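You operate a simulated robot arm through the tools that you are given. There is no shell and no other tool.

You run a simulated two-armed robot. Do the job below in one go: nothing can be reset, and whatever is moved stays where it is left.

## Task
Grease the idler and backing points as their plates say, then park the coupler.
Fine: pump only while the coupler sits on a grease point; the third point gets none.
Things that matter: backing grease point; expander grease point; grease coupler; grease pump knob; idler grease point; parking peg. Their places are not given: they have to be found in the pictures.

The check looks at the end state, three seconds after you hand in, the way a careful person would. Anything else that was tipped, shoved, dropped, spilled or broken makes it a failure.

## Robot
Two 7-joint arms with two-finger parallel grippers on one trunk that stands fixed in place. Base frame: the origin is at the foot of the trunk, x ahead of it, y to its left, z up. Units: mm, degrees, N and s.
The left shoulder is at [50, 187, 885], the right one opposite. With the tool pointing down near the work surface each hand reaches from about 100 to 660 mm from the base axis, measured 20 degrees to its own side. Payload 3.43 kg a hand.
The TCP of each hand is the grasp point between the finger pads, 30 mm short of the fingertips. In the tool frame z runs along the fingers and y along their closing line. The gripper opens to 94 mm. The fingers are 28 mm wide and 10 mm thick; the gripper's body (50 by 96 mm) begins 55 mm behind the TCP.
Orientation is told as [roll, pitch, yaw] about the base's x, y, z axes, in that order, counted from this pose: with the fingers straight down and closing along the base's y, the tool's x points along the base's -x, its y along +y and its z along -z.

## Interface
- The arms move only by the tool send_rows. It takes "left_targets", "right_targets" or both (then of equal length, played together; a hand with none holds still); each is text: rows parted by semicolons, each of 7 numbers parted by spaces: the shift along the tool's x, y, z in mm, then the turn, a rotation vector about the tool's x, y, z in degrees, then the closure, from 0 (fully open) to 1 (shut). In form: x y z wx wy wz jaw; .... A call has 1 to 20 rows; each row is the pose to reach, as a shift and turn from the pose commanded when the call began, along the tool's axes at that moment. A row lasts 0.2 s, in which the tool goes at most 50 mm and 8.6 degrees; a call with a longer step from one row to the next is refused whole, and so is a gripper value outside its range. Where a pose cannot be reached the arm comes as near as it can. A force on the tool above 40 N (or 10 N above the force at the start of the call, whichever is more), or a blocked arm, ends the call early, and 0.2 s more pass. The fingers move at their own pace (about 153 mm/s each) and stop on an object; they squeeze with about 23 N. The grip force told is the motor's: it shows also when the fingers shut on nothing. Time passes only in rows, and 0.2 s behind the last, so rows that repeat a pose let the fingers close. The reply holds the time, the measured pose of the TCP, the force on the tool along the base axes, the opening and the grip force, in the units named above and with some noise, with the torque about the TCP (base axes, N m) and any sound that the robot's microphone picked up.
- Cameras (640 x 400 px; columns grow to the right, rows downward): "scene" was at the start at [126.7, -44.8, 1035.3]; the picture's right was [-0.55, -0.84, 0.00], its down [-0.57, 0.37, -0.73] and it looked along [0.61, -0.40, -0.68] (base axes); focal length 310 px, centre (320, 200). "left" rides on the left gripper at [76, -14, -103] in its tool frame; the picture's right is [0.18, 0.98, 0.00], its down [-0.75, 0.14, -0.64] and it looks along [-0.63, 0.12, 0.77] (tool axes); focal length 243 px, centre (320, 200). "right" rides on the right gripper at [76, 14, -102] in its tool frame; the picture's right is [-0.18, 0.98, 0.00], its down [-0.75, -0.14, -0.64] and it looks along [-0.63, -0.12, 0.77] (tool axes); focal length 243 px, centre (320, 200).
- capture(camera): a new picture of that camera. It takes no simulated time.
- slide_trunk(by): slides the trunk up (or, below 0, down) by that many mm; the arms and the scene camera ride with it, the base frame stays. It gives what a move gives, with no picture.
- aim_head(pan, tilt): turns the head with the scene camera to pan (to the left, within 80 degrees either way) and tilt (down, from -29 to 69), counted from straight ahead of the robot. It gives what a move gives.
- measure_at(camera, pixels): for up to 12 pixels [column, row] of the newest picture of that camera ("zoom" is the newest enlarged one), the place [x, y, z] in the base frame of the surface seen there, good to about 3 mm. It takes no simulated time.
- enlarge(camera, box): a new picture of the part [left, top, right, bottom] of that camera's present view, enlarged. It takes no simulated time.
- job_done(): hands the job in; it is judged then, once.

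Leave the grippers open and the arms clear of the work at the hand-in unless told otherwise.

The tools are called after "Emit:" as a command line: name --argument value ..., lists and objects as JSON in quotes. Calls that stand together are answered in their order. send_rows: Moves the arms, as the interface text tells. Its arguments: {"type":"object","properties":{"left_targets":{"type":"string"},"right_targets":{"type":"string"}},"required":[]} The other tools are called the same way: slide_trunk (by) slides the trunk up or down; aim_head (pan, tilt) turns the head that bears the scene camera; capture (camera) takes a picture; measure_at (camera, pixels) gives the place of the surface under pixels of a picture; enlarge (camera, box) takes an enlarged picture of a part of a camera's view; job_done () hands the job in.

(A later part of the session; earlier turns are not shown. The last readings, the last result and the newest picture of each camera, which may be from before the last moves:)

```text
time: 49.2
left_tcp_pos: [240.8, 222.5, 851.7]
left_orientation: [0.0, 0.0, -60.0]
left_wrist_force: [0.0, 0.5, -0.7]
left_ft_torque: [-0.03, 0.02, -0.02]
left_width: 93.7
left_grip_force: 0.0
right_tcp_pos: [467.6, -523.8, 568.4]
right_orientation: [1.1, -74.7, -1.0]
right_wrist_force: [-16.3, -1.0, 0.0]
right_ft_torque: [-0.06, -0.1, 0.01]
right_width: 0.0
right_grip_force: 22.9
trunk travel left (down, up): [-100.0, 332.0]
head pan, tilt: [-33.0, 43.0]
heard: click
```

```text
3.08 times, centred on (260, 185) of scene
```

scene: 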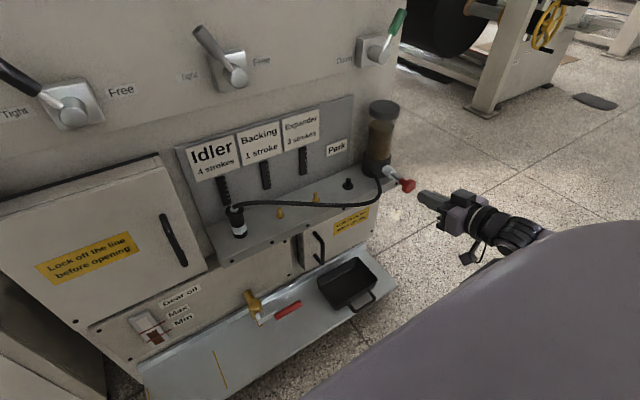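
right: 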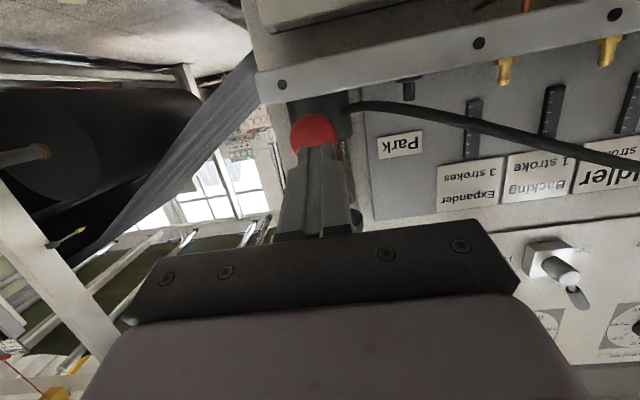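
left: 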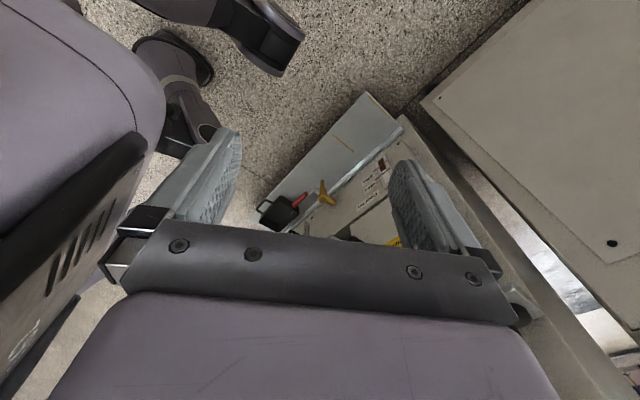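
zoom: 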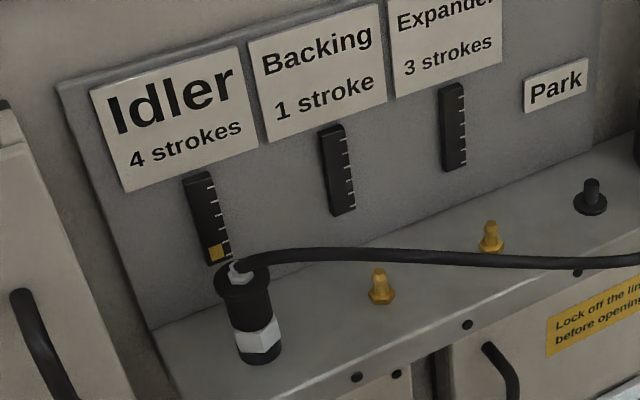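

A click was heard, and the idler gauge shows its first yellow block: one stroke. I let the knob spring back fully by retreating 33 mm, then check.

Emit:
send_rows --right_targets "2.1 0 -8 0 0 0 1; 4.3 0 -16 0 0 0 1; 6.4 0 -24 0 0 0 1; 8.5 0 -31.9 0 0 0 1; 8.5 0 -31.9 0 0 0 1; 8.5 0 -31.9 0 0 0 1"

Emit:
enlarge --camera "scene" --box '[350, 140, 450, 220]'

Emit:
enlarge --camera "scene" --box '[200, 160, 300, 250]'

```text
time: 50.6
left_tcp_pos: [241.4, 222.3, 852.5]
left_orientation: [0.0, 0.1, -60.0]
left_wrist_force: [0.6, -0.4, 0.0]
left_ft_torque: [0.01, 0.02, 0.01]
left_width: 94.0
left_grip_force: 0.0
right_tcp_pos: [433.7, -522.4, 567.7]
right_orientation: [1.0, -74.9, -0.8]
right_wrist_force: [1.2, -0.1, -0.7]
right_ft_torque: [0.0, -0.01, 0.01]
right_width: 0.0
right_grip_force: 22.7
trunk travel left (down, up): [-100.0, 332.0]
head pan, tilt: [-33.0, 43.0]
```

```text
5.00 times, centred on (400, 180) of scene
```

zoom: 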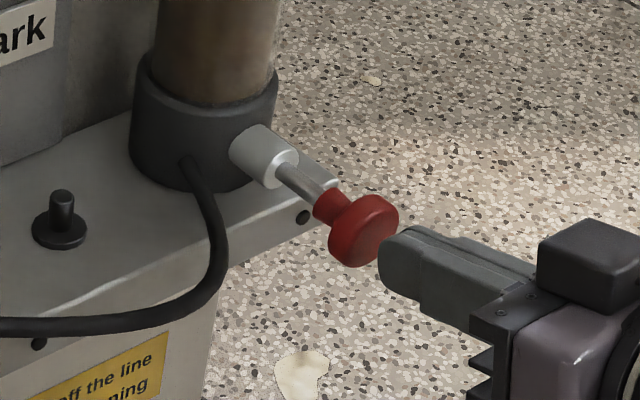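

```text
4.44 times, centred on (250, 205) of scene
```

zoom: 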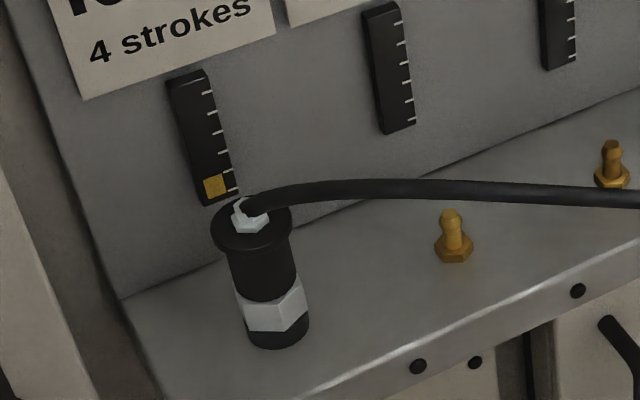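

The knob is back out, and the gauge reads one block. Second stroke: push 33 mm, hold, retreat, all in one call.

Emit:
send_rows --right_targets "-1.6 0 6 0 0 0 1; -3.2 0 12 0 0 0 1; -4.8 0 18 0 0 0 1; -6.4 0 24 0 0 0 1; -7.6 0 28.5 0 0 0 1; -8.5 0 31.9 0 0 0 1; -8.5 0 31.9 0 0 0 1; -8.5 0 31.9 0 0 0 1; -6.4 0 24 0 0 0 1; -4.3 0 16 0 0 0 1; -2.1 0 8 0 0 0 1; 0 0 0 0 0 0 1; 0 0 0 0 0 0 1; 0 0 0 0 0 0 1"

Emit:
enlarge --camera "scene" --box '[200, 160, 300, 250]'

Emit:
enlarge --camera "scene" --box '[350, 140, 450, 220]'

```text
time: 53.6
left_tcp_pos: [240.2, 223.3, 853.3]
left_orientation: [-0.1, 0.0, -60.0]
left_wrist_force: [0.1, -0.8, -1.5]
left_ft_torque: [-0.02, -0.02, -0.01]
left_width: 94.2
left_grip_force: 0.1
right_tcp_pos: [436.8, -522.8, 567.3]
right_orientation: [1.1, -74.7, -1.0]
right_wrist_force: [0.3, 0.7, -0.7]
right_ft_torque: [0.0, -0.01, 0.0]
right_width: 0.0
right_grip_force: 23.2
trunk travel left (down, up): [-100.0, 332.0]
head pan, tilt: [-33.0, 43.0]
heard: click
```

```text
4.44 times, centred on (250, 205) of scene
```

zoom: 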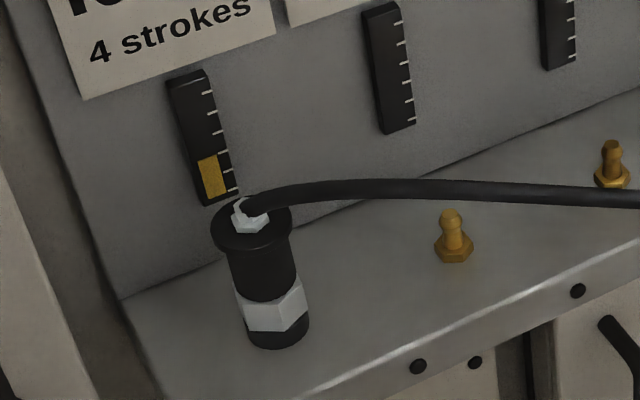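

```text
5.00 times, centred on (400, 180) of scene
```

zoom: 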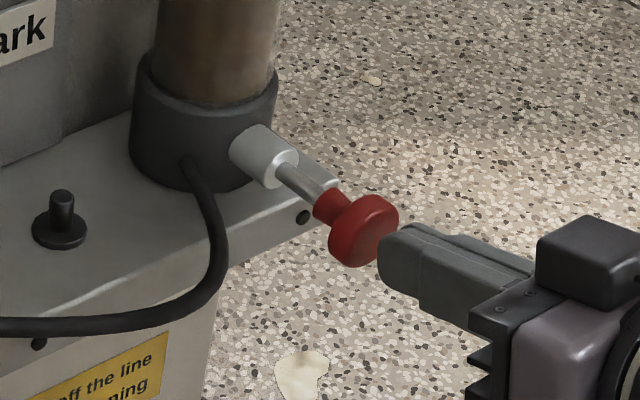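

One click, gauge now at two blocks, knob fully out. Third stroke the same way.

Emit:
send_rows --right_targets "-1.6 0 6 0 0 0 1; -3.2 0 12 0 0 0 1; -4.8 0 18 0 0 0 1; -6.4 0 24 0 0 0 1; -7.6 0 28.5 0 0 0 1; -8.5 0 31.9 0 0 0 1; -8.5 0 31.9 0 0 0 1; -8.5 0 31.9 0 0 0 1; -6.4 0 24 0 0 0 1; -4.3 0 16 0 0 0 1; -2.1 0 8 0 0 0 1; 0 0 0 0 0 0 1; 0 0 0 0 0 0 1; 0 0 0 0 0 0 1"

Emit:
enlarge --camera "scene" --box '[200, 160, 300, 250]'

Emit:
enlarge --camera "scene" --box '[350, 140, 450, 220]'

```text
time: 56.6
left_tcp_pos: [240.9, 222.3, 852.0]
left_orientation: [0.1, 0.1, -60.0]
left_wrist_force: [-0.1, 0.1, 0.4]
left_ft_torque: [-0.03, 0.0, 0.04]
left_width: 93.7
left_grip_force: 0.0
right_tcp_pos: [435.3, -522.4, 568.7]
right_orientation: [1.1, -74.7, -0.9]
right_wrist_force: [1.0, -0.1, 0.3]
right_ft_torque: [0.04, 0.01, 0.04]
right_width: 0.0
right_grip_force: 22.7
trunk travel left (down, up): [-100.0, 332.0]
head pan, tilt: [-33.0, 43.0]
heard: click
```

```text
4.44 times, centred on (250, 205) of scene
```

zoom: 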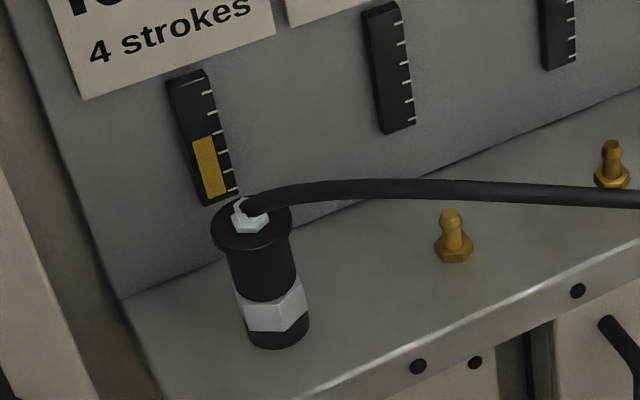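

```text
5.00 times, centred on (400, 180) of scene
```

zoom: 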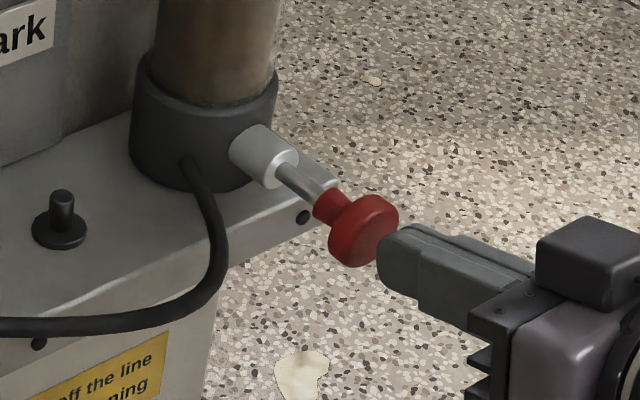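

Three blocks. Fourth and last stroke for the idler.

Emit:
send_rows --right_targets "-1.6 0 6 0 0 0 1; -3.2 0 12 0 0 0 1; -4.8 0 18 0 0 0 1; -6.4 0 24 0 0 0 1; -7.6 0 28.5 0 0 0 1; -8.5 0 31.9 0 0 0 1; -8.5 0 31.9 0 0 0 1; -8.5 0 31.9 0 0 0 1; -6.4 0 24 0 0 0 1; -4.3 0 16 0 0 0 1; -2.1 0 8 0 0 0 1; 0 0 0 0 0 0 1; 0 0 0 0 0 0 1; 0 0 0 0 0 0 1"

Emit:
enlarge --camera "scene" --box '[200, 160, 300, 250]'

Emit:
enlarge --camera "scene" --box '[350, 140, 450, 220]'

```text
time: 59.6
left_tcp_pos: [240.4, 222.9, 851.5]
left_orientation: [0.1, 0.0, -60.0]
left_wrist_force: [-0.7, 0.0, 1.0]
left_ft_torque: [-0.01, -0.01, -0.02]
left_width: 94.0
left_grip_force: 0.1
right_tcp_pos: [435.1, -524.6, 569.1]
right_orientation: [1.1, -74.8, -0.9]
right_wrist_force: [-0.2, 0.6, 0.4]
right_ft_torque: [0.03, 0.0, 0.03]
right_width: 0.0
right_grip_force: 23.1
trunk travel left (down, up): [-100.0, 332.0]
head pan, tilt: [-33.0, 43.0]
heard: click
```

```text
4.44 times, centred on (250, 205) of scene
```

zoom: 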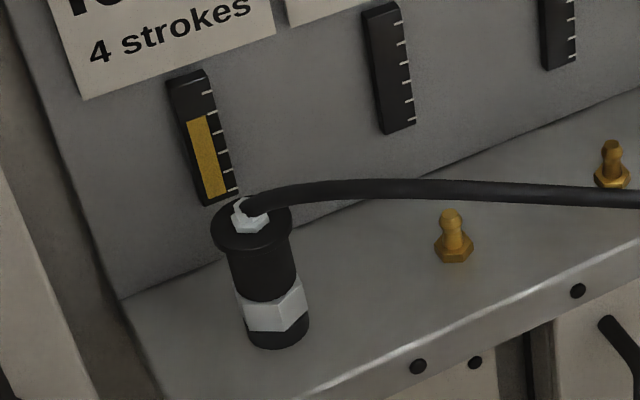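

```text
5.00 times, centred on (400, 180) of scene
```

zoom: 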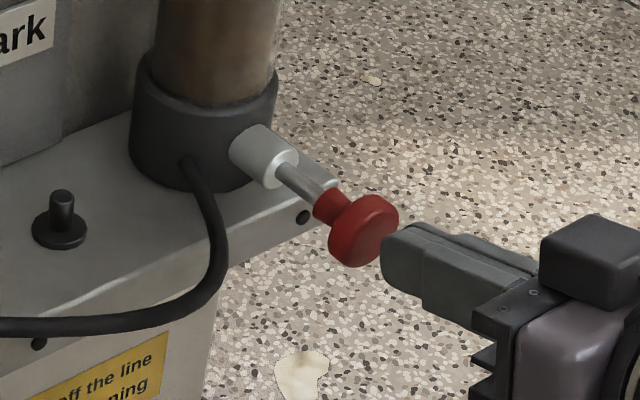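

Four clicks and four blocks: the idler is done, and the knob is out. I go back the way I came: back off the knob, then left in front of the hose to (411,-352,578).

Emit:
send_rows --right_targets "3 0 -12 0 0 0 1; 6.1 0 -23.2 0 0 0 1; 5 21 -23.4 -0.6 0 -0.16 1; 3.5 42 -23.7 -1.2 0 -0.32 1; 2.2 63 -24 -1.8 0 -0.48 1; 1 85 -24.2 -2.4 0 -0.64 0.8; 0 107 -24.5 -3 0 -0.8 0.6; -1 129 -24.7 -3.6 0 -0.95 0.43; -2 150 -25 -4.2 0 -1.1 0.43; -3.1 171.5 -25.2 -4.73 0 -1.27 0.43; -3.1 171.5 -25.2 -4.73 0 -1.27 0.43"

```text
time: 62.0
left_tcp_pos: [241.2, 223.8, 851.4]
left_orientation: [0.0, -0.1, -60.1]
left_wrist_force: [-0.2, -0.5, -0.2]
left_ft_torque: [0.0, -0.03, 0.01]
left_width: 94.1
left_grip_force: 0.0
right_tcp_pos: [412.7, -352.0, 578.9]
right_orientation: [1.0, -75.0, 4.0]
right_wrist_force: [0.9, -1.0, 0.2]
right_ft_torque: [0.01, -0.01, -0.01]
right_width: 53.6
right_grip_force: 0.1
trunk travel left (down, up): [-100.0, 332.0]
head pan, tilt: [-33.0, 43.0]
```

Now further left to (460,-186,569) with yaw 20, which is the spot I backed out to earlier.

Emit:
send_rows --right_targets "0.5 23.6 2 -2.1 0 -0.6 0.43; 1 47.3 4 -4.1 0 -1.1 0.43; 1.4 70.9 6 -6.2 0 -1.7 0.43; 1.9 94.6 8 -8.3 0 -2.2 0.43; 2.4 118.2 10 -10.4 0 -2.8 0.43; 2.9 141.9 12 -12.4 0 -3.3 0.43; 3.4 165.5 14.1 -14.5 0 -3.9 0.43; -1 163.5 38 -14.5 0 -3.9 0.43; -6.1 161.4 62.5 -14.5 0 -3.9 0.43; -6.1 161.4 62.5 -14.5 0 -3.9 0.43"

Emit:
capture --camera "right"

Emit:
capture --camera "scene"

```text
time: 64.2
left_tcp_pos: [239.5, 222.9, 852.6]
left_orientation: [-0.1, 0.0, -60.0]
left_wrist_force: [0.2, 1.0, -0.8]
left_ft_torque: [-0.02, 0.01, 0.0]
left_width: 94.2
left_grip_force: 0.1
right_tcp_pos: [458.1, -188.1, 569.6]
right_orientation: [1.3, -74.8, 18.9]
right_wrist_force: [-0.2, 0.5, 0.2]
right_ft_torque: [0.04, -0.01, 0.01]
right_width: 53.5
right_grip_force: 0.1
trunk travel left (down, up): [-100.0, 332.0]
head pan, tilt: [-33.0, 43.0]
```

```text
taken
```

right: 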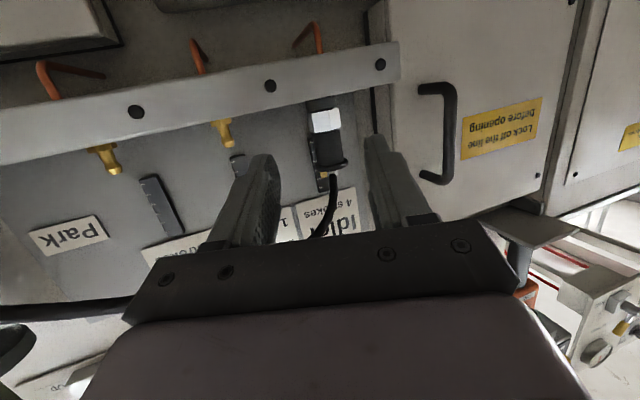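

```text
taken
```

scene: 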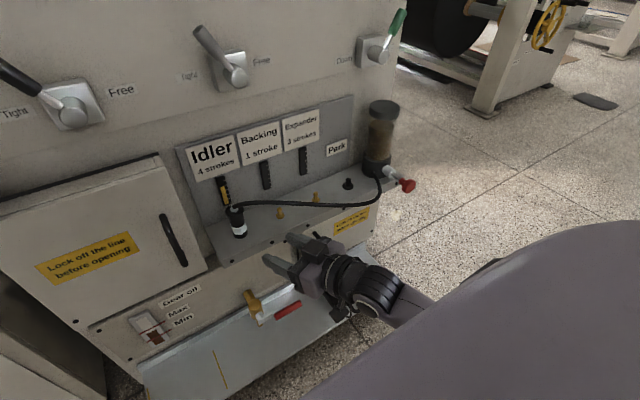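

Same spot reached. I advance horizontally toward the coupler below the hose, ending at TCP (573.3,-145,567), jaw about 54 mm.

Emit:
send_rows --right_targets "-7.3 0.3 29.9 0 0 0 0.43; -14.6 0.6 59.8 0 0 0 0.43; -20.5 0.8 83.7 0 0 0 0.43; -25.4 1 103.7 0 0 0 0.43; -29.3 1.1 119.6 0 0 0 0.43; -29.3 1.1 119.6 0 0 0 0.43"

Emit:
capture --camera "right"

```text
time: 65.6
left_tcp_pos: [240.2, 223.4, 853.1]
left_orientation: [0.1, 0.1, -60.0]
left_wrist_force: [0.0, -0.7, -0.6]
left_ft_torque: [0.03, -0.03, 0.02]
left_width: 94.2
left_grip_force: 0.0
right_tcp_pos: [573.8, -143.4, 568.1]
right_orientation: [1.2, -75.0, 18.9]
right_wrist_force: [-0.4, 0.3, 0.1]
right_ft_torque: [0.01, -0.04, 0.04]
right_width: 53.4
right_grip_force: 0.0
trunk travel left (down, up): [-100.0, 332.0]
head pan, tilt: [-33.0, 43.0]
```

```text
taken
```

right: 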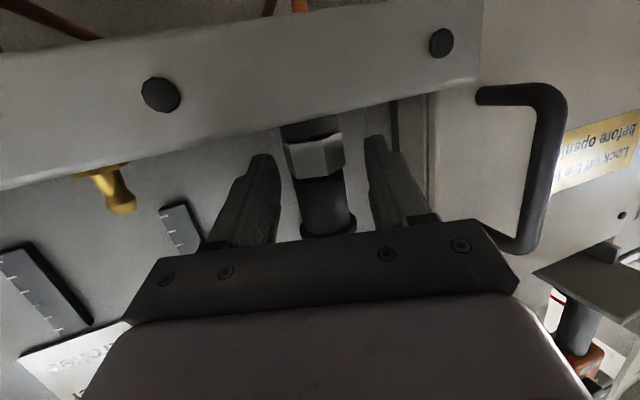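

The coupler is between the fingers. I raise 13 mm to the grip zone and then close.

Emit:
send_rows --right_targets "-6.3 0 -1.7 0 0 0 0.43; -12.5 0 -3.3 0 0 0 0.43; -12.5 0 -3.3 0 0 0 0.43; -12.5 0 -3.3 0 0 0 0.6; -12.5 0 -3.3 0 0 0 0.8; -12.5 0 -3.3 0 0 0 1; -12.5 0 -3.3 0 0 0 1; -12.5 0 -3.3 0 0 0 1"

Emit:
capture --camera "right"

```text
time: 67.4
left_tcp_pos: [239.7, 222.9, 853.3]
left_orientation: [0.1, 0.0, -60.0]
left_wrist_force: [0.7, 1.0, -0.6]
left_ft_torque: [-0.01, -0.01, -0.01]
left_width: 94.1
left_grip_force: 0.0
right_tcp_pos: [574.9, -143.3, 578.4]
right_orientation: [1.0, -75.0, 18.9]
right_wrist_force: [-3.2, -5.5, 3.1]
right_ft_torque: [-0.14, -0.06, -0.12]
right_width: 27.7
right_grip_force: 22.8
trunk travel left (down, up): [-100.0, 332.0]
head pan, tilt: [-33.0, 43.0]
```

```text
taken
```

right: 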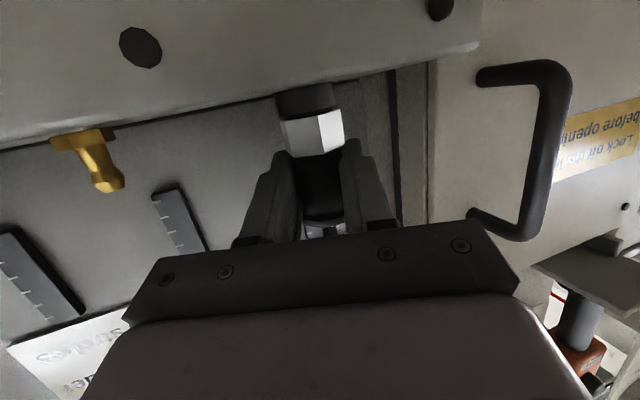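

Gripped at 27.7 mm. I lift straight up 60 mm off the idler.

Emit:
send_rows --right_targets "-4.8 0 -1.3 0 0 0 1; -9.7 0 -2.6 0 0 0 1; -14.5 0 -3.9 0 0 0 1; -24.2 0 -6.5 0 0 0 1; -33.8 0 -9.1 0 0 0 1; -43.5 0 -11.7 0 0 0 1; -58 0 -15.5 0 0 0 1; -58 0 -15.5 0 0 0 1"

Emit:
capture --camera "scene"

Emit:
capture --camera "right"

```text
time: 69.2
left_tcp_pos: [241.7, 222.7, 852.6]
left_orientation: [0.1, 0.0, -60.0]
left_wrist_force: [0.2, -0.9, 0.4]
left_ft_torque: [0.0, 0.01, 0.01]
left_width: 94.1
left_grip_force: 0.1
right_tcp_pos: [574.9, -143.9, 639.7]
right_orientation: [1.1, -74.9, 18.8]
right_wrist_force: [-0.5, 0.0, -1.4]
right_ft_torque: [0.01, 0.01, 0.01]
right_width: 27.8
right_grip_force: 22.9
trunk travel left (down, up): [-100.0, 332.0]
head pan, tilt: [-33.0, 43.0]
```

```text
taken
```

scene: 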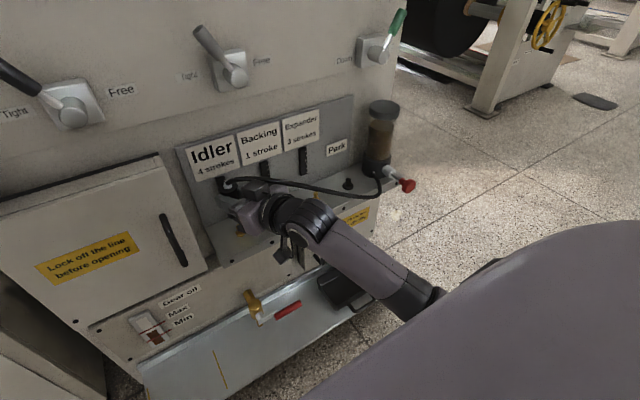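

```text
taken
```

right: 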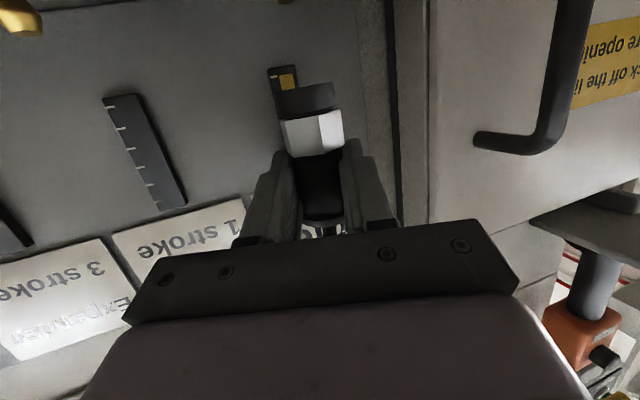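

The coupler came off cleanly. I move 95 mm to -y at the same orientation to sit above the backing point.

Emit:
send_rows --right_targets "1.7 -17.9 -6.3 0 0 0 1; 3.4 -35.7 -12.6 0 0 0 1; 5 -53.6 -18.8 0 0 0 1; 6.7 -71.4 -25.1 0 0 0 1; 8.4 -89.3 -31.4 0 0 0 1; 8.4 -89.3 -31.4 0 0 0 1"

Emit:
capture --camera "scene"

Emit:
capture --camera "right"

```text
time: 70.6
left_tcp_pos: [242.0, 222.5, 852.2]
left_orientation: [0.0, 0.0, -60.1]
left_wrist_force: [0.9, 0.0, 0.0]
left_ft_torque: [0.01, -0.02, 0.02]
left_width: 93.8
left_grip_force: 0.0
right_tcp_pos: [575.6, -238.7, 638.2]
right_orientation: [1.2, -74.9, 18.8]
right_wrist_force: [-0.6, -1.0, -1.7]
right_ft_torque: [-0.01, 0.04, -0.02]
right_width: 27.6
right_grip_force: 22.7
trunk travel left (down, up): [-100.0, 332.0]
head pan, tilt: [-33.0, 43.0]
```

```text
taken
```

scene: 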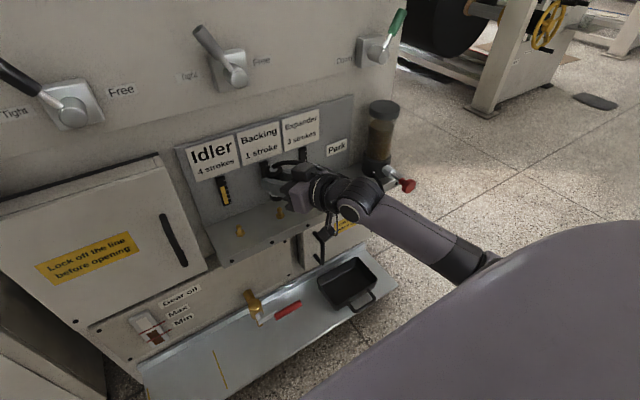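

```text
taken
```

right: 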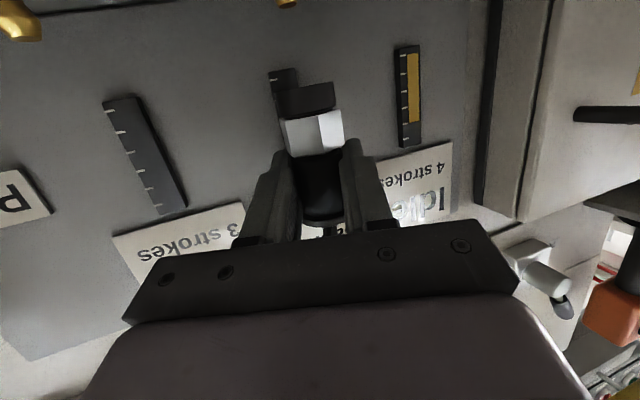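

Above the backing point. I lower 19 mm to just above the nipple tip and look at the alignment.

Emit:
send_rows --right_targets "6 0.3 1 0 0 0 1; 12.3 0.5 2.6 0 0 0 1; 18.5 0.5 4.3 0 0 0 1; 18.5 0.5 4.3 0 0 0 1"

Emit:
enlarge --camera "right" --box '[220, 0, 380, 100]'

Emit:
measure_at --camera "zoom" --pixels '[[307, 170], [297, 130], [290, 100], [280, 50], [300, 150], [285, 75], [332, 365], [332, 375], [332, 385], [340, 390], [325, 380]]'

```text
time: 71.6
left_tcp_pos: [241.3, 221.5, 851.8]
left_orientation: [0.1, 0.1, -60.0]
left_wrist_force: [-0.2, 0.1, 0.1]
left_ft_torque: [0.01, 0.02, -0.01]
left_width: 94.3
left_grip_force: 0.1
right_tcp_pos: [575.1, -238.6, 618.6]
right_orientation: [1.2, -75.0, 18.9]
right_wrist_force: [-0.1, -0.1, -0.1]
right_ft_torque: [-0.02, 0.03, 0.02]
right_width: 27.6
right_grip_force: 23.4
trunk travel left (down, up): [-100.0, 332.0]
head pan, tilt: [-33.0, 43.0]
```

```text
4.00 times, centred on (300, 50) of right
```

zoom: 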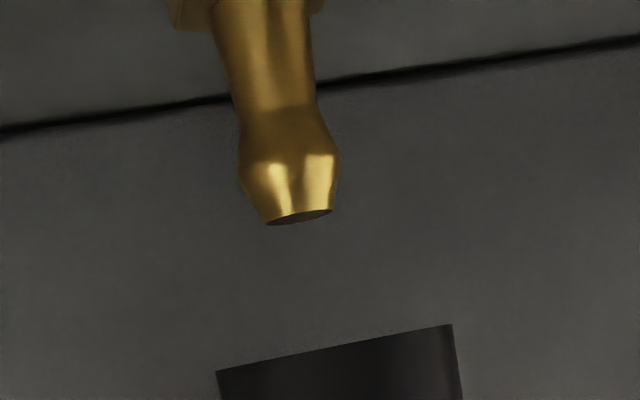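

```text
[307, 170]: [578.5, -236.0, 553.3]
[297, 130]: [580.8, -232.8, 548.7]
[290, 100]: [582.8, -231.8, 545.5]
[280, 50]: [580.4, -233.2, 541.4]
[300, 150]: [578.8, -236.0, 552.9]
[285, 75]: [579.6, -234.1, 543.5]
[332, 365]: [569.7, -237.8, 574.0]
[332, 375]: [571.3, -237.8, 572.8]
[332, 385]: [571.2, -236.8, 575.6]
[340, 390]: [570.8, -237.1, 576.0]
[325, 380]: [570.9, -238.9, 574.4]
```

Everything agrees within about 1 mm (tip at (299,217), rim centre (335,347)). I lower 14 mm slowly with a 0.5 mm lateral shift and check for side forces.

Emit:
send_rows --right_targets "4.5 -0.5 1.2 0 0 0 1; 9 -0.5 2.4 0 0 0 1; 13.5 -0.5 3.6 0 0 0 1; 13.5 -0.5 3.6 0 0 0 1"

Emit:
enlarge --camera "right" --box '[220, 0, 380, 100]'

```text
time: 72.6
left_tcp_pos: [241.4, 221.7, 852.2]
left_orientation: [-0.1, 0.0, -59.9]
left_wrist_force: [0.2, 0.9, 0.1]
left_ft_torque: [-0.01, -0.01, 0.0]
left_width: 93.9
left_grip_force: 0.1
right_tcp_pos: [574.5, -239.2, 606.1]
right_orientation: [1.2, -74.9, 18.9]
right_wrist_force: [-0.2, 0.3, -1.4]
right_ft_torque: [0.0, 0.04, 0.01]
right_width: 27.5
right_grip_force: 22.9
trunk travel left (down, up): [-100.0, 332.0]
head pan, tilt: [-33.0, 43.0]
```

```text
4.00 times, centred on (300, 50) of right
```

zoom: 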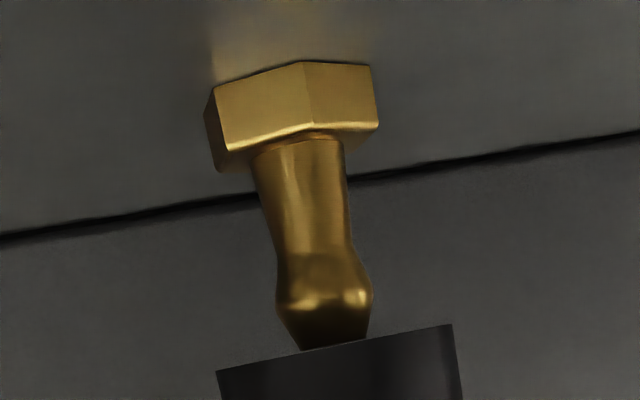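

The tip (333,345) is right under the coupler centre (335). I lower 7 mm more.

Emit:
send_rows --right_targets "2.4 0 0.6 0 0 0 1; 4.8 0 1.3 0 0 0 1; 6.8 0 1.8 0 0 0 1; 6.8 0 1.8 0 0 0 1"

```text
time: 73.6
left_tcp_pos: [241.8, 221.8, 852.5]
left_orientation: [0.0, 0.0, -60.1]
left_wrist_force: [0.5, -0.1, -0.7]
left_ft_torque: [0.0, 0.01, 0.02]
left_width: 93.8
left_grip_force: 0.0
right_tcp_pos: [573.9, -239.1, 598.6]
right_orientation: [1.2, -75.0, 18.8]
right_wrist_force: [0.0, 0.3, -2.2]
right_ft_torque: [-0.03, 0.02, 0.03]
right_width: 27.5
right_grip_force: 23.0
trunk travel left (down, up): [-100.0, 332.0]
head pan, tilt: [-33.0, 43.0]
```

No resistance at all: the nipple is in the bore. I lower another 10 mm.

Emit:
send_rows --right_targets "3.2 0 0.9 0 0 0 1; 6.4 0 1.7 0 0 0 1; 9.7 0 2.6 0 0 0 1; 9.7 0 2.6 0 0 0 1"

Emit:
enlarge --camera "right" --box '[220, 30, 380, 130]'

```text
time: 74.6
left_tcp_pos: [240.5, 221.6, 851.9]
left_orientation: [0.0, 0.0, -60.0]
left_wrist_force: [0.3, 0.1, -0.1]
left_ft_torque: [0.02, 0.0, -0.02]
left_width: 94.0
left_grip_force: 0.1
right_tcp_pos: [573.2, -238.5, 587.5]
right_orientation: [1.2, -74.9, 18.8]
right_wrist_force: [0.0, -0.4, -1.2]
right_ft_torque: [0.02, 0.01, 0.02]
right_width: 27.2
right_grip_force: 23.3
trunk travel left (down, up): [-100.0, 332.0]
head pan, tilt: [-33.0, 43.0]
```

```text
4.00 times, centred on (300, 80) of right
```

zoom: 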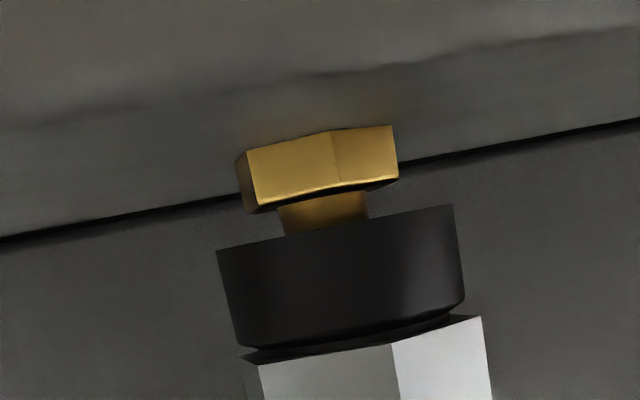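

Nipple neck nearly swallowed; the seated height of this grip is about z 578.4. I lower 8 mm.

Emit:
send_rows --right_targets "2.6 0 0.7 0 0 0 1; 5.2 0 1.4 0 0 0 1; 7.7 0 2.1 0 0 0 1; 7.7 0 2.1 0 0 0 1"

Emit:
enlarge --camera "right" --box '[220, 30, 380, 130]'

```text
time: 75.6
left_tcp_pos: [240.1, 222.7, 851.8]
left_orientation: [0.0, 0.0, -59.9]
left_wrist_force: [-0.4, -0.8, 0.3]
left_ft_torque: [-0.05, -0.02, 0.0]
left_width: 93.8
left_grip_force: 0.1
right_tcp_pos: [572.1, -238.2, 579.5]
right_orientation: [1.2, -74.9, 18.9]
right_wrist_force: [0.5, -0.1, -0.7]
right_ft_torque: [-0.03, 0.01, 0.01]
right_width: 27.7
right_grip_force: 22.9
trunk travel left (down, up): [-100.0, 332.0]
head pan, tilt: [-33.0, 43.0]
```

```text
4.00 times, centred on (300, 80) of right
```

zoom: 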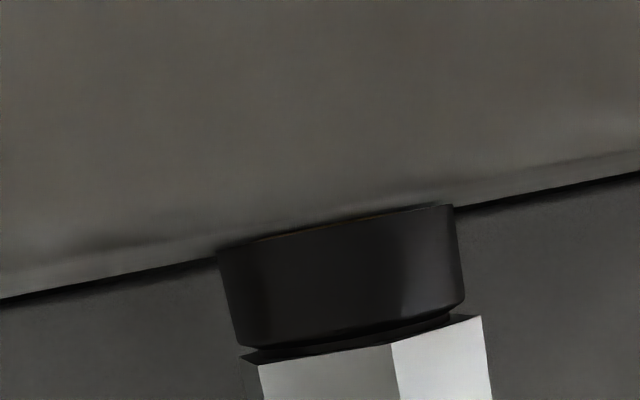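

Hex all but hidden. 3 mm more until contact.

Emit:
send_rows --right_targets "1 0 0.25 0 0 0 1; 1.9 0 0.5 0 0 0 1; 2.9 0 0.75 0 0 0 1; 2.9 0 0.75 0 0 0 1"

```text
time: 76.6
left_tcp_pos: [241.0, 222.2, 852.0]
left_orientation: [-0.1, 0.1, -60.0]
left_wrist_force: [-0.5, 0.7, -0.4]
left_ft_torque: [-0.01, 0.03, 0.02]
left_width: 94.2
left_grip_force: 0.1
right_tcp_pos: [573.7, -238.8, 578.8]
right_orientation: [1.0, -75.0, 19.1]
right_wrist_force: [-1.8, -4.7, 4.0]
right_ft_torque: [-0.11, -0.04, -0.07]
right_width: 27.5
right_grip_force: 23.1
trunk travel left (down, up): [-100.0, 332.0]
head pan, tilt: [-33.0, 43.0]
```

Contact (4 N up) at z 578.8, matching the seated height on the idler. I add 1 mm and then open the jaw.

Emit:
send_rows --right_targets "1.2 0 0.3 0 0 0 1; 1.2 0 0.3 0 0 0 1; 1.2 0 0.3 0 0 0 0.6; 1.2 0 0.3 0 0 0 0.5; 1.2 0 0.3 0 0 0 0.43; 1.2 0 0.3 0 0 0 0.43; 1.2 0 0.3 0 0 0 0.43"

Emit:
capture --camera "right"

Emit:
enlarge --camera "scene" --box '[210, 130, 350, 250]'

```text
time: 78.2
left_tcp_pos: [241.1, 221.8, 852.4]
left_orientation: [0.0, 0.0, -59.9]
left_wrist_force: [0.2, -0.6, 0.2]
left_ft_torque: [0.0, 0.0, 0.02]
left_width: 93.8
left_grip_force: 0.0
right_tcp_pos: [574.1, -239.2, 577.1]
right_orientation: [1.1, -75.0, 18.8]
right_wrist_force: [-0.2, -0.2, 0.9]
right_ft_torque: [0.0, -0.02, 0.01]
right_width: 53.8
right_grip_force: 0.1
trunk travel left (down, up): [-100.0, 332.0]
head pan, tilt: [-33.0, 43.0]
```

```text
taken
```

right: 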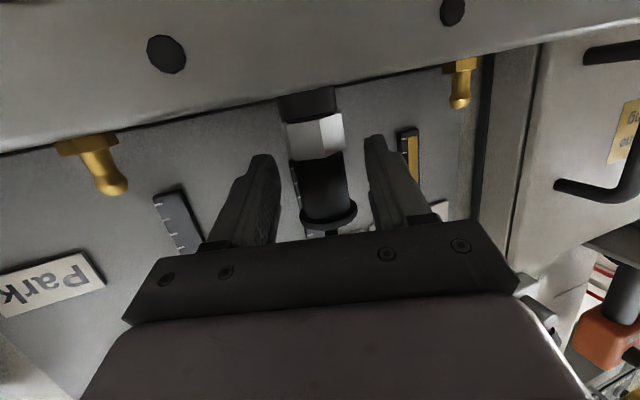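

```text
3.33 times, centred on (280, 190) of scene
```

zoom: 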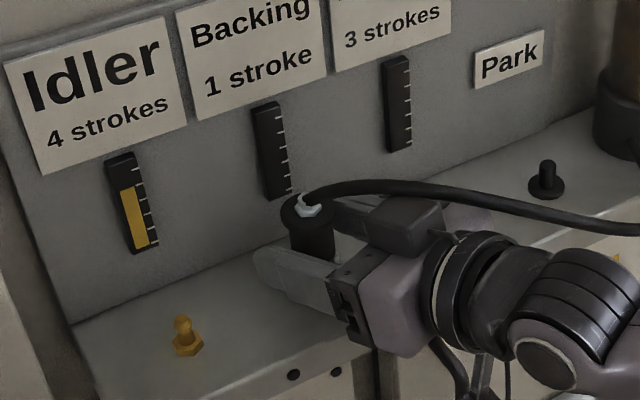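

The coupler stands on the backing point. I measure the hose over the hand before backing out.

Emit:
measure_at --camera "zoom" --pixels '[[330, 193], [370, 184], [410, 184], [450, 190], [500, 203], [550, 217], [600, 227], [410, 205], [380, 205], [435, 210], [480, 245], [440, 350]]'

Emit:
capture --camera "scene"

```text
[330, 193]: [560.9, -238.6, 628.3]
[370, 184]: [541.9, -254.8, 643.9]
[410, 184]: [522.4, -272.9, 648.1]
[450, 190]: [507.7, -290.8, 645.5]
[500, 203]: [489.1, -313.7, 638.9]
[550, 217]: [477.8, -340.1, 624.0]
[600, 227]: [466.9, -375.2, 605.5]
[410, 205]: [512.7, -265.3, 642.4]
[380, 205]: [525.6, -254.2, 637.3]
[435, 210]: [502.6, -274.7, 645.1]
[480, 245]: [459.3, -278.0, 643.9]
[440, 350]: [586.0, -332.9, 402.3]
```

```text
taken
```

scene: 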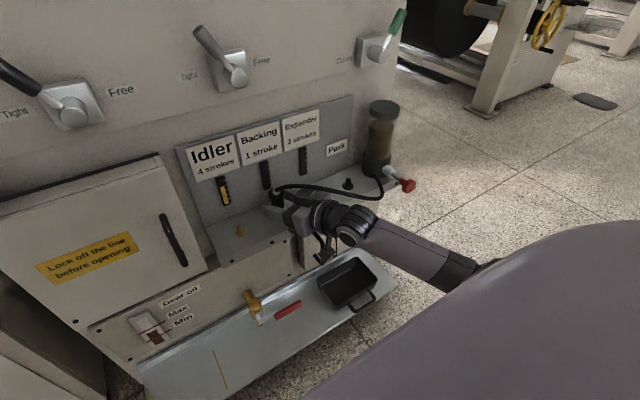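

Same geometry as before: hose just above the module. Lower 12 mm, then back out horizontally 120 mm.

Emit:
send_rows --right_targets "5.8 0 1.6 0 0 0 0.43; 11.6 0 3.1 0 0 0 0.43; 15.5 0 -11.4 0 0 0 0.43; 20.7 0 -30.7 0 0 0 0.43; 27.1 0 -54.8 0 0 0 0.43; 33.6 0 -79 0 0 0 0.43; 42.6 0 -112.9 0 0 0 0.43; 42.6 0 -112.9 0 0 0 0.43"

Emit:
capture --camera "scene"

Emit:
enlarge --camera "scene" --box '[240, 140, 420, 260]'

```text
time: 80.0
left_tcp_pos: [240.7, 222.8, 852.1]
left_orientation: [0.1, 0.0, -60.0]
left_wrist_force: [1.0, 0.0, -0.1]
left_ft_torque: [-0.01, 0.05, -0.01]
left_width: 94.1
left_grip_force: 0.0
right_tcp_pos: [461.1, -279.8, 564.6]
right_orientation: [1.3, -75.1, 18.8]
right_wrist_force: [-0.3, 0.9, -0.2]
right_ft_torque: [-0.02, 0.01, 0.03]
right_width: 53.6
right_grip_force: 0.1
trunk travel left (down, up): [-100.0, 332.0]
head pan, tilt: [-33.0, 43.0]
```

```text
taken
```

scene: 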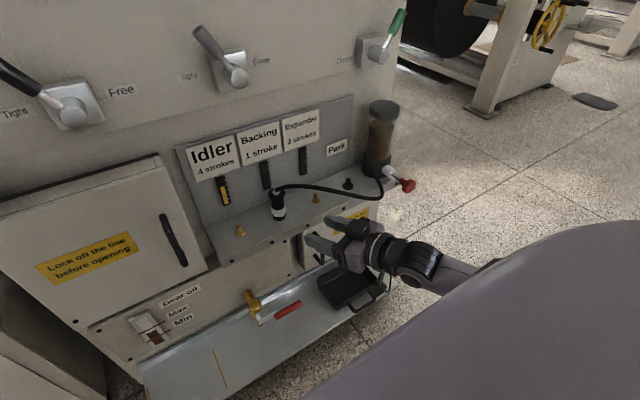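

```text
3.33 times, centred on (330, 200) of scene
```

zoom: 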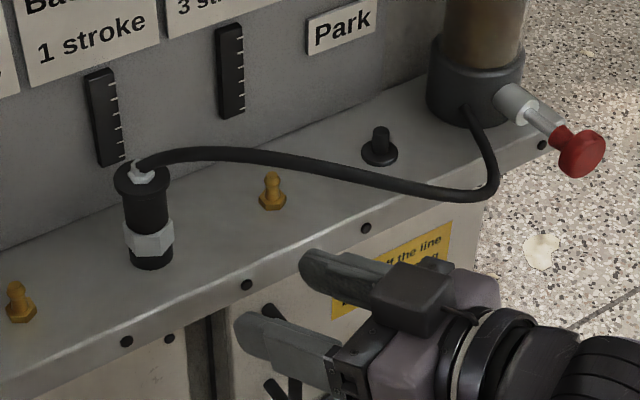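

The coupler is upright and seated on the backing point. I check the hose's front bulge before passing in front of it.

Emit:
measure_at --camera "zoom" --pixels '[[250, 155], [320, 167], [380, 182], [440, 195], [480, 193], [495, 175], [480, 135], [580, 155]]'

```text
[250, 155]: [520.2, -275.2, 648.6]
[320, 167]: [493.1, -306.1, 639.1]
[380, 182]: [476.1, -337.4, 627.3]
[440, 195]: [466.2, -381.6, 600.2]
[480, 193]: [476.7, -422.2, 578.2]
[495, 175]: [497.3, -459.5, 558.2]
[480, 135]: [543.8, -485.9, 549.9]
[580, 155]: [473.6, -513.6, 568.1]
```

The bulge stays at x≥466, so passing at TCP x≈410 is safe. I back off and go to the front of the knob, (411,-524,569), yaw 0, fingers shut.

Emit:
send_rows --right_targets "3.3 8.7 -24 0 0 0 0.6; 6.6 17.4 -47.9 0 0 0 0.8; 8.6 -3.5 -55.1 1.75 0 0.47 1; 10.7 -24.3 -62.4 3.5 0 0.95 1; 12.7 -45.2 -69.6 5.3 0 1.4 1; 14.8 -66.1 -76.8 7 0 1.9 1; 16.8 -87 -84 8.8 0 2.4 1; 18.9 -107.8 -91.3 10.5 0 2.8 1; 20.9 -128.7 -98.5 12.3 0 3.3 1; 23 -149.6 -105.7 14 0 3.8 1; 25 -170.4 -113 15.8 0 4.3 1; 27 -191.3 -120.2 17.5 0 4.7 1; 29.1 -212.2 -127.4 19.3 0 5.2 1; 29.1 -212.2 -127.4 19.3 0 5.2 1"

Emit:
enlarge --camera "right" --box '[240, 80, 400, 180]'

Emit:
capture --camera "scene"

```text
time: 83.0
left_tcp_pos: [241.3, 223.4, 852.0]
left_orientation: [-0.1, 0.1, -60.0]
left_wrist_force: [0.5, 0.5, -0.1]
left_ft_torque: [-0.03, 0.0, -0.02]
left_width: 93.8
left_grip_force: 0.0
right_tcp_pos: [410.7, -524.4, 569.0]
right_orientation: [1.2, -74.8, -1.2]
right_wrist_force: [-0.4, -0.2, -0.7]
right_ft_torque: [-0.01, 0.05, 0.03]
right_width: 0.2
right_grip_force: 23.1
trunk travel left (down, up): [-100.0, 332.0]
head pan, tilt: [-33.0, 43.0]
```

```text
4.00 times, centred on (320, 130) of right
```

zoom: 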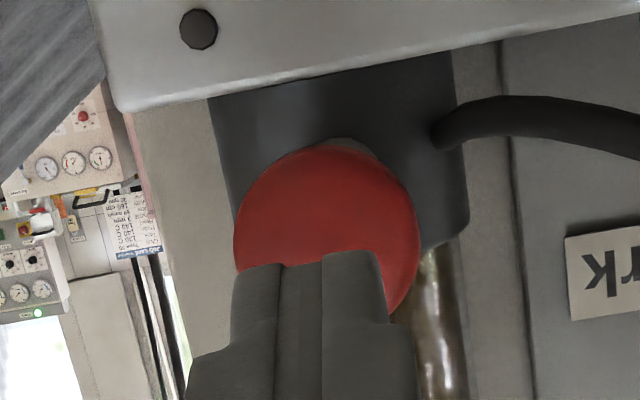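

```text
taken
```

scene: 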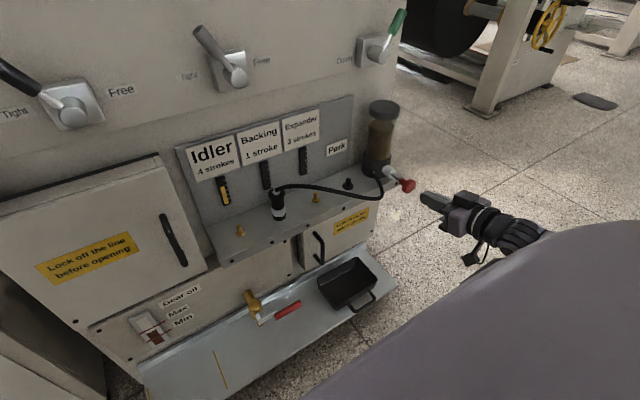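

Aligned with the knob (centre (327,225)). The coupler is seated on the backing point, so I make exactly one stroke: push 56 mm to the same depth as before, hold, and retreat.

Emit:
send_rows --right_targets "-2.6 0 9.7 0 0 0 1; -5.2 0 19.3 0 0 0 1; -7.2 0 27 0 0 0 1; -8.8 0 33 0 0 0 1; -10.4 0 39 0 0 0 1; -12 0 45 0 0 0 1; -13.5 0 50.5 0 0 0 1; -14.6 0 54.3 0 0 0 1; -14.6 0 54.3 0 0 0 1; -14.6 0 54.3 0 0 0 1; -12 0 45 0 0 0 1; -9 0 34 0 0 0 1; -6 0 22 0 0 0 1; -3 0 11 0 0 0 1; 0 0 0 0 0 0 1; 0 0 0 0 0 0 1"

Emit:
enlarge --camera "scene" --box '[190, 130, 350, 240]'

Emit:
enlarge --camera "scene" --box '[350, 140, 450, 220]'

```text
time: 86.4
left_tcp_pos: [241.1, 222.7, 851.9]
left_orientation: [0.0, 0.0, -60.0]
left_wrist_force: [-0.7, 0.2, -0.6]
left_ft_torque: [0.0, 0.02, 0.02]
left_width: 93.8
left_grip_force: 0.1
right_tcp_pos: [410.8, -522.5, 569.5]
right_orientation: [1.0, -74.9, -1.0]
right_wrist_force: [0.8, 0.0, 0.7]
right_ft_torque: [-0.02, -0.03, 0.0]
right_width: 0.0
right_grip_force: 23.2
trunk travel left (down, up): [-100.0, 332.0]
head pan, tilt: [-33.0, 43.0]
heard: click
```

```text
3.64 times, centred on (270, 185) of scene
```

zoom: 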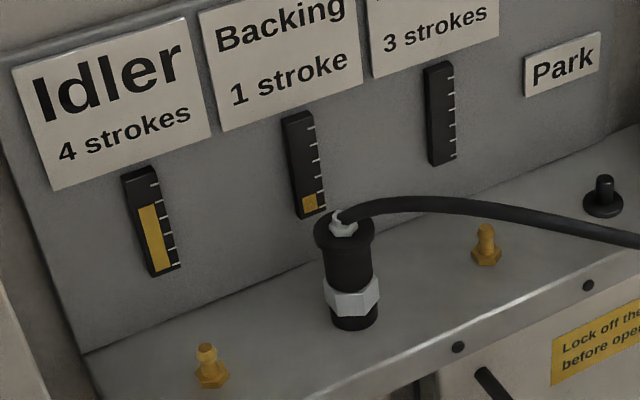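

```text
5.00 times, centred on (400, 180) of scene
```

zoom: 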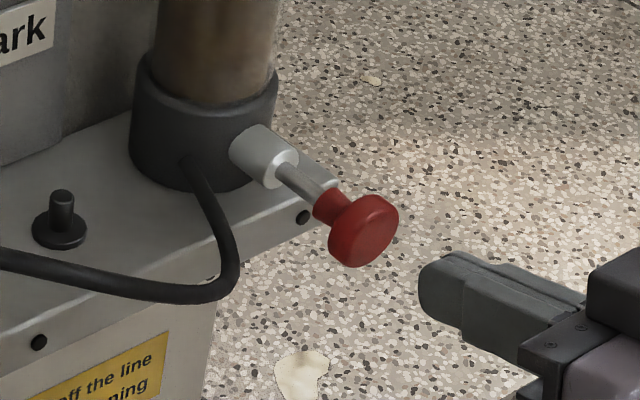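

Click heard; gauges read idler 4, backing 1, expander 0, and the knob is fully out. Now the coupler must be parked: I return left to the front of the backing point at (461,-280,565), yaw 20, opening the jaw on the way.

Emit:
send_rows --right_targets "0 22 0 -1.75 0 -0.47 1; 0 44.1 0 -3.5 0 -0.95 1; 0 66.1 0 -5.3 0 -1.4 1; 0 88.2 0 -7 0 -1.9 1; 0 110.2 0 -8.8 0 -2.4 1; 0 132.3 0 -10.5 0 -2.8 0.8; 0 154.3 0 -12.3 0 -3.3 0.6; 0 176.4 0 -14 0 -3.8 0.43; 0 198.4 0 -15.8 0 -4.3 0.43; 0 220.5 -0.5 -17.5 0 -4.7 0.43; -0.5 242.5 -1 -19.3 0 -5.2 0.43; -4.6 243 24 -19.3 0 -5.2 0.43; -8.8 243.5 49.6 -19.3 0 -5.2 0.43; -8.8 243.5 49.6 -19.3 0 -5.2 0.43"

Emit:
capture --camera "right"

```text
time: 89.4
left_tcp_pos: [240.8, 222.6, 851.8]
left_orientation: [0.0, 0.0, -60.0]
left_wrist_force: [-0.2, 0.3, -1.1]
left_ft_torque: [0.0, 0.0, 0.02]
left_width: 93.8
left_grip_force: 0.1
right_tcp_pos: [461.2, -280.4, 564.3]
right_orientation: [1.2, -74.8, 18.8]
right_wrist_force: [-0.1, 0.8, -0.3]
right_ft_torque: [0.05, -0.01, -0.01]
right_width: 53.4
right_grip_force: 0.1
trunk travel left (down, up): [-100.0, 332.0]
head pan, tilt: [-33.0, 43.0]
```

```text
taken
```

right: 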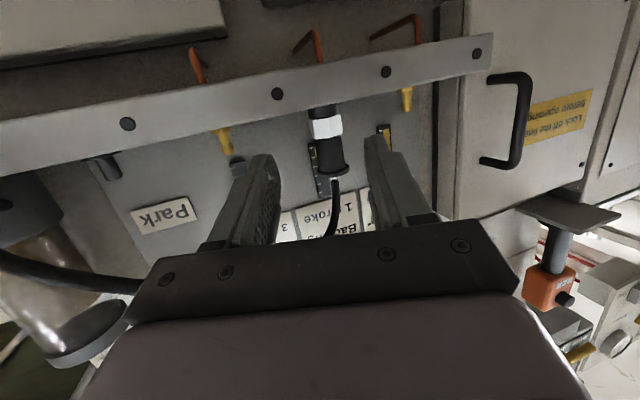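

In place again. I advance horizontally under the hose to the coupler, then raise 13 mm to the grip zone.

Emit:
send_rows --right_targets "-8.2 0.1 29 0 0 0 0.43; -16.4 0.2 58 0 0 0 0.43; -23 0.3 81 0 0 0 0.43; -28.5 0.3 101 0 0 0 0.43; -32.7 0.3 115.7 0 0 0 0.43; -39 0.3 114 0 0 0 0.43; -45.2 0.3 112.4 0 0 0 0.43; -45.2 0.3 112.4 0 0 0 0.43"

Emit:
capture --camera "right"

```text
time: 91.2
left_tcp_pos: [240.6, 222.7, 851.8]
left_orientation: [0.0, 0.0, -59.9]
left_wrist_force: [-0.4, -0.4, 0.3]
left_ft_torque: [-0.01, 0.01, 0.01]
left_width: 93.9
left_grip_force: 0.1
right_tcp_pos: [573.8, -238.7, 580.5]
right_orientation: [1.2, -74.9, 18.8]
right_wrist_force: [-0.5, 0.0, -0.8]
right_ft_torque: [-0.02, -0.01, 0.01]
right_width: 53.8
right_grip_force: 0.1
trunk travel left (down, up): [-100.0, 332.0]
head pan, tilt: [-33.0, 43.0]
```

```text
taken
```

right: 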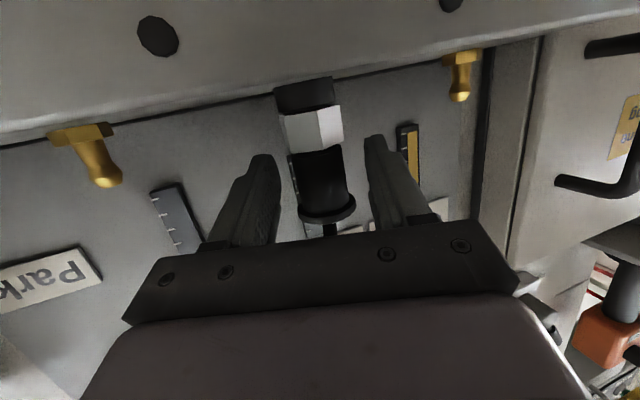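

The coupler is centred between the pads. I close the jaw and then lift straight up 60 mm.

Emit:
send_rows --right_targets "0 0 0 0 0 0 0.6; 0 0 0 0 0 0 0.8; 0 0 0 0 0 0 1; 0 0 0 0 0 0 1; 0 0 0 0 0 0 1"

Emit:
send_rows --right_targets "-4.8 0 -1.3 0 0 0 1; -9.7 0 -2.6 0 0 0 1; -14.5 0 -3.9 0 0 0 1; -24.2 0 -6.5 0 0 0 1; -33.8 0 -9.1 0 0 0 1; -43.5 0 -11.7 0 0 0 1; -58 0 -15.5 0 0 0 1; -58 0 -15.5 0 0 0 1"

Emit:
capture --camera "right"

```text
time: 92.4
left_tcp_pos: [241.9, 222.3, 853.0]
left_orientation: [0.1, 0.0, -60.0]
left_wrist_force: [0.5, 0.0, -0.3]
left_ft_torque: [-0.02, -0.02, 0.01]
left_width: 93.8
left_grip_force: 0.0
right_tcp_pos: [573.5, -238.3, 580.8]
right_orientation: [1.1, -75.0, 18.9]
right_wrist_force: [-1.4, -1.5, 1.0]
right_ft_torque: [-0.06, 0.02, -0.02]
right_width: 27.5
right_grip_force: 21.9
trunk travel left (down, up): [-100.0, 332.0]
head pan, tilt: [-33.0, 43.0]
```

```text
time: 94.2
left_tcp_pos: [241.4, 224.6, 851.1]
left_orientation: [0.1, 0.0, -60.0]
left_wrist_force: [0.7, 0.0, -0.1]
left_ft_torque: [0.0, -0.03, 0.04]
left_width: 93.9
left_grip_force: 0.1
right_tcp_pos: [573.3, -237.7, 639.6]
right_orientation: [1.2, -74.9, 18.8]
right_wrist_force: [-0.1, -0.4, -0.8]
right_ft_torque: [-0.03, 0.02, 0.0]
right_width: 27.4
right_grip_force: 23.0
trunk travel left (down, up): [-100.0, 332.0]
head pan, tilt: [-33.0, 43.0]
```

```text
taken
```

right: 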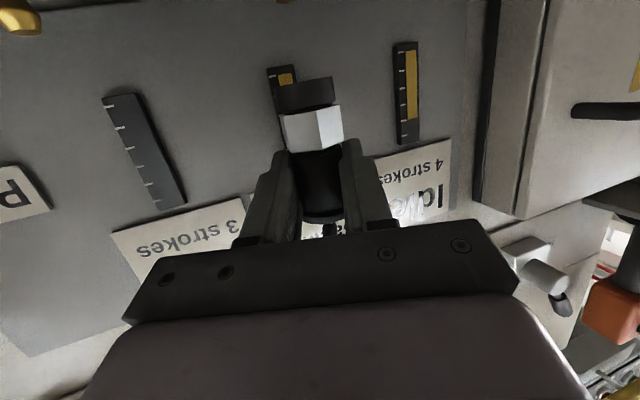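

The coupler is up and clear. I carry it right toward the peg, turning the hand gradually to the other yaw so that it leaves the hose side; first to (565,-300,655), yaw 0.

Emit:
send_rows --right_targets "-1.4 -11.1 -6.3 3.9 0 1 1; -2.8 -22.2 -12.7 7.7 0 2.1 1; -4.3 -33.3 -19 11.6 0 3.1 1; -5.7 -44.4 -25.4 15.4 0 4.2 1; -7.1 -55.5 -31.7 19.3 0 5.2 1; -7.1 -55.5 -31.7 19.3 0 5.2 1"

Emit:
capture --camera "scene"

```text
time: 95.6
left_tcp_pos: [241.0, 221.9, 853.2]
left_orientation: [0.0, 0.0, -59.9]
left_wrist_force: [-0.2, 0.4, 0.7]
left_ft_torque: [-0.02, 0.01, 0.0]
left_width: 93.9
left_grip_force: 0.1
right_tcp_pos: [567.0, -300.7, 655.1]
right_orientation: [1.2, -74.7, -1.1]
right_wrist_force: [0.7, 0.2, -0.7]
right_ft_torque: [0.01, 0.05, 0.02]
right_width: 27.3
right_grip_force: 23.1
trunk travel left (down, up): [-100.0, 332.0]
head pan, tilt: [-33.0, 43.0]
```

```text
taken
```

scene: 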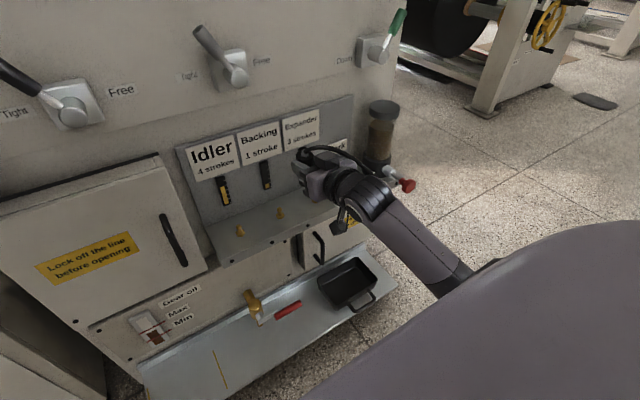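

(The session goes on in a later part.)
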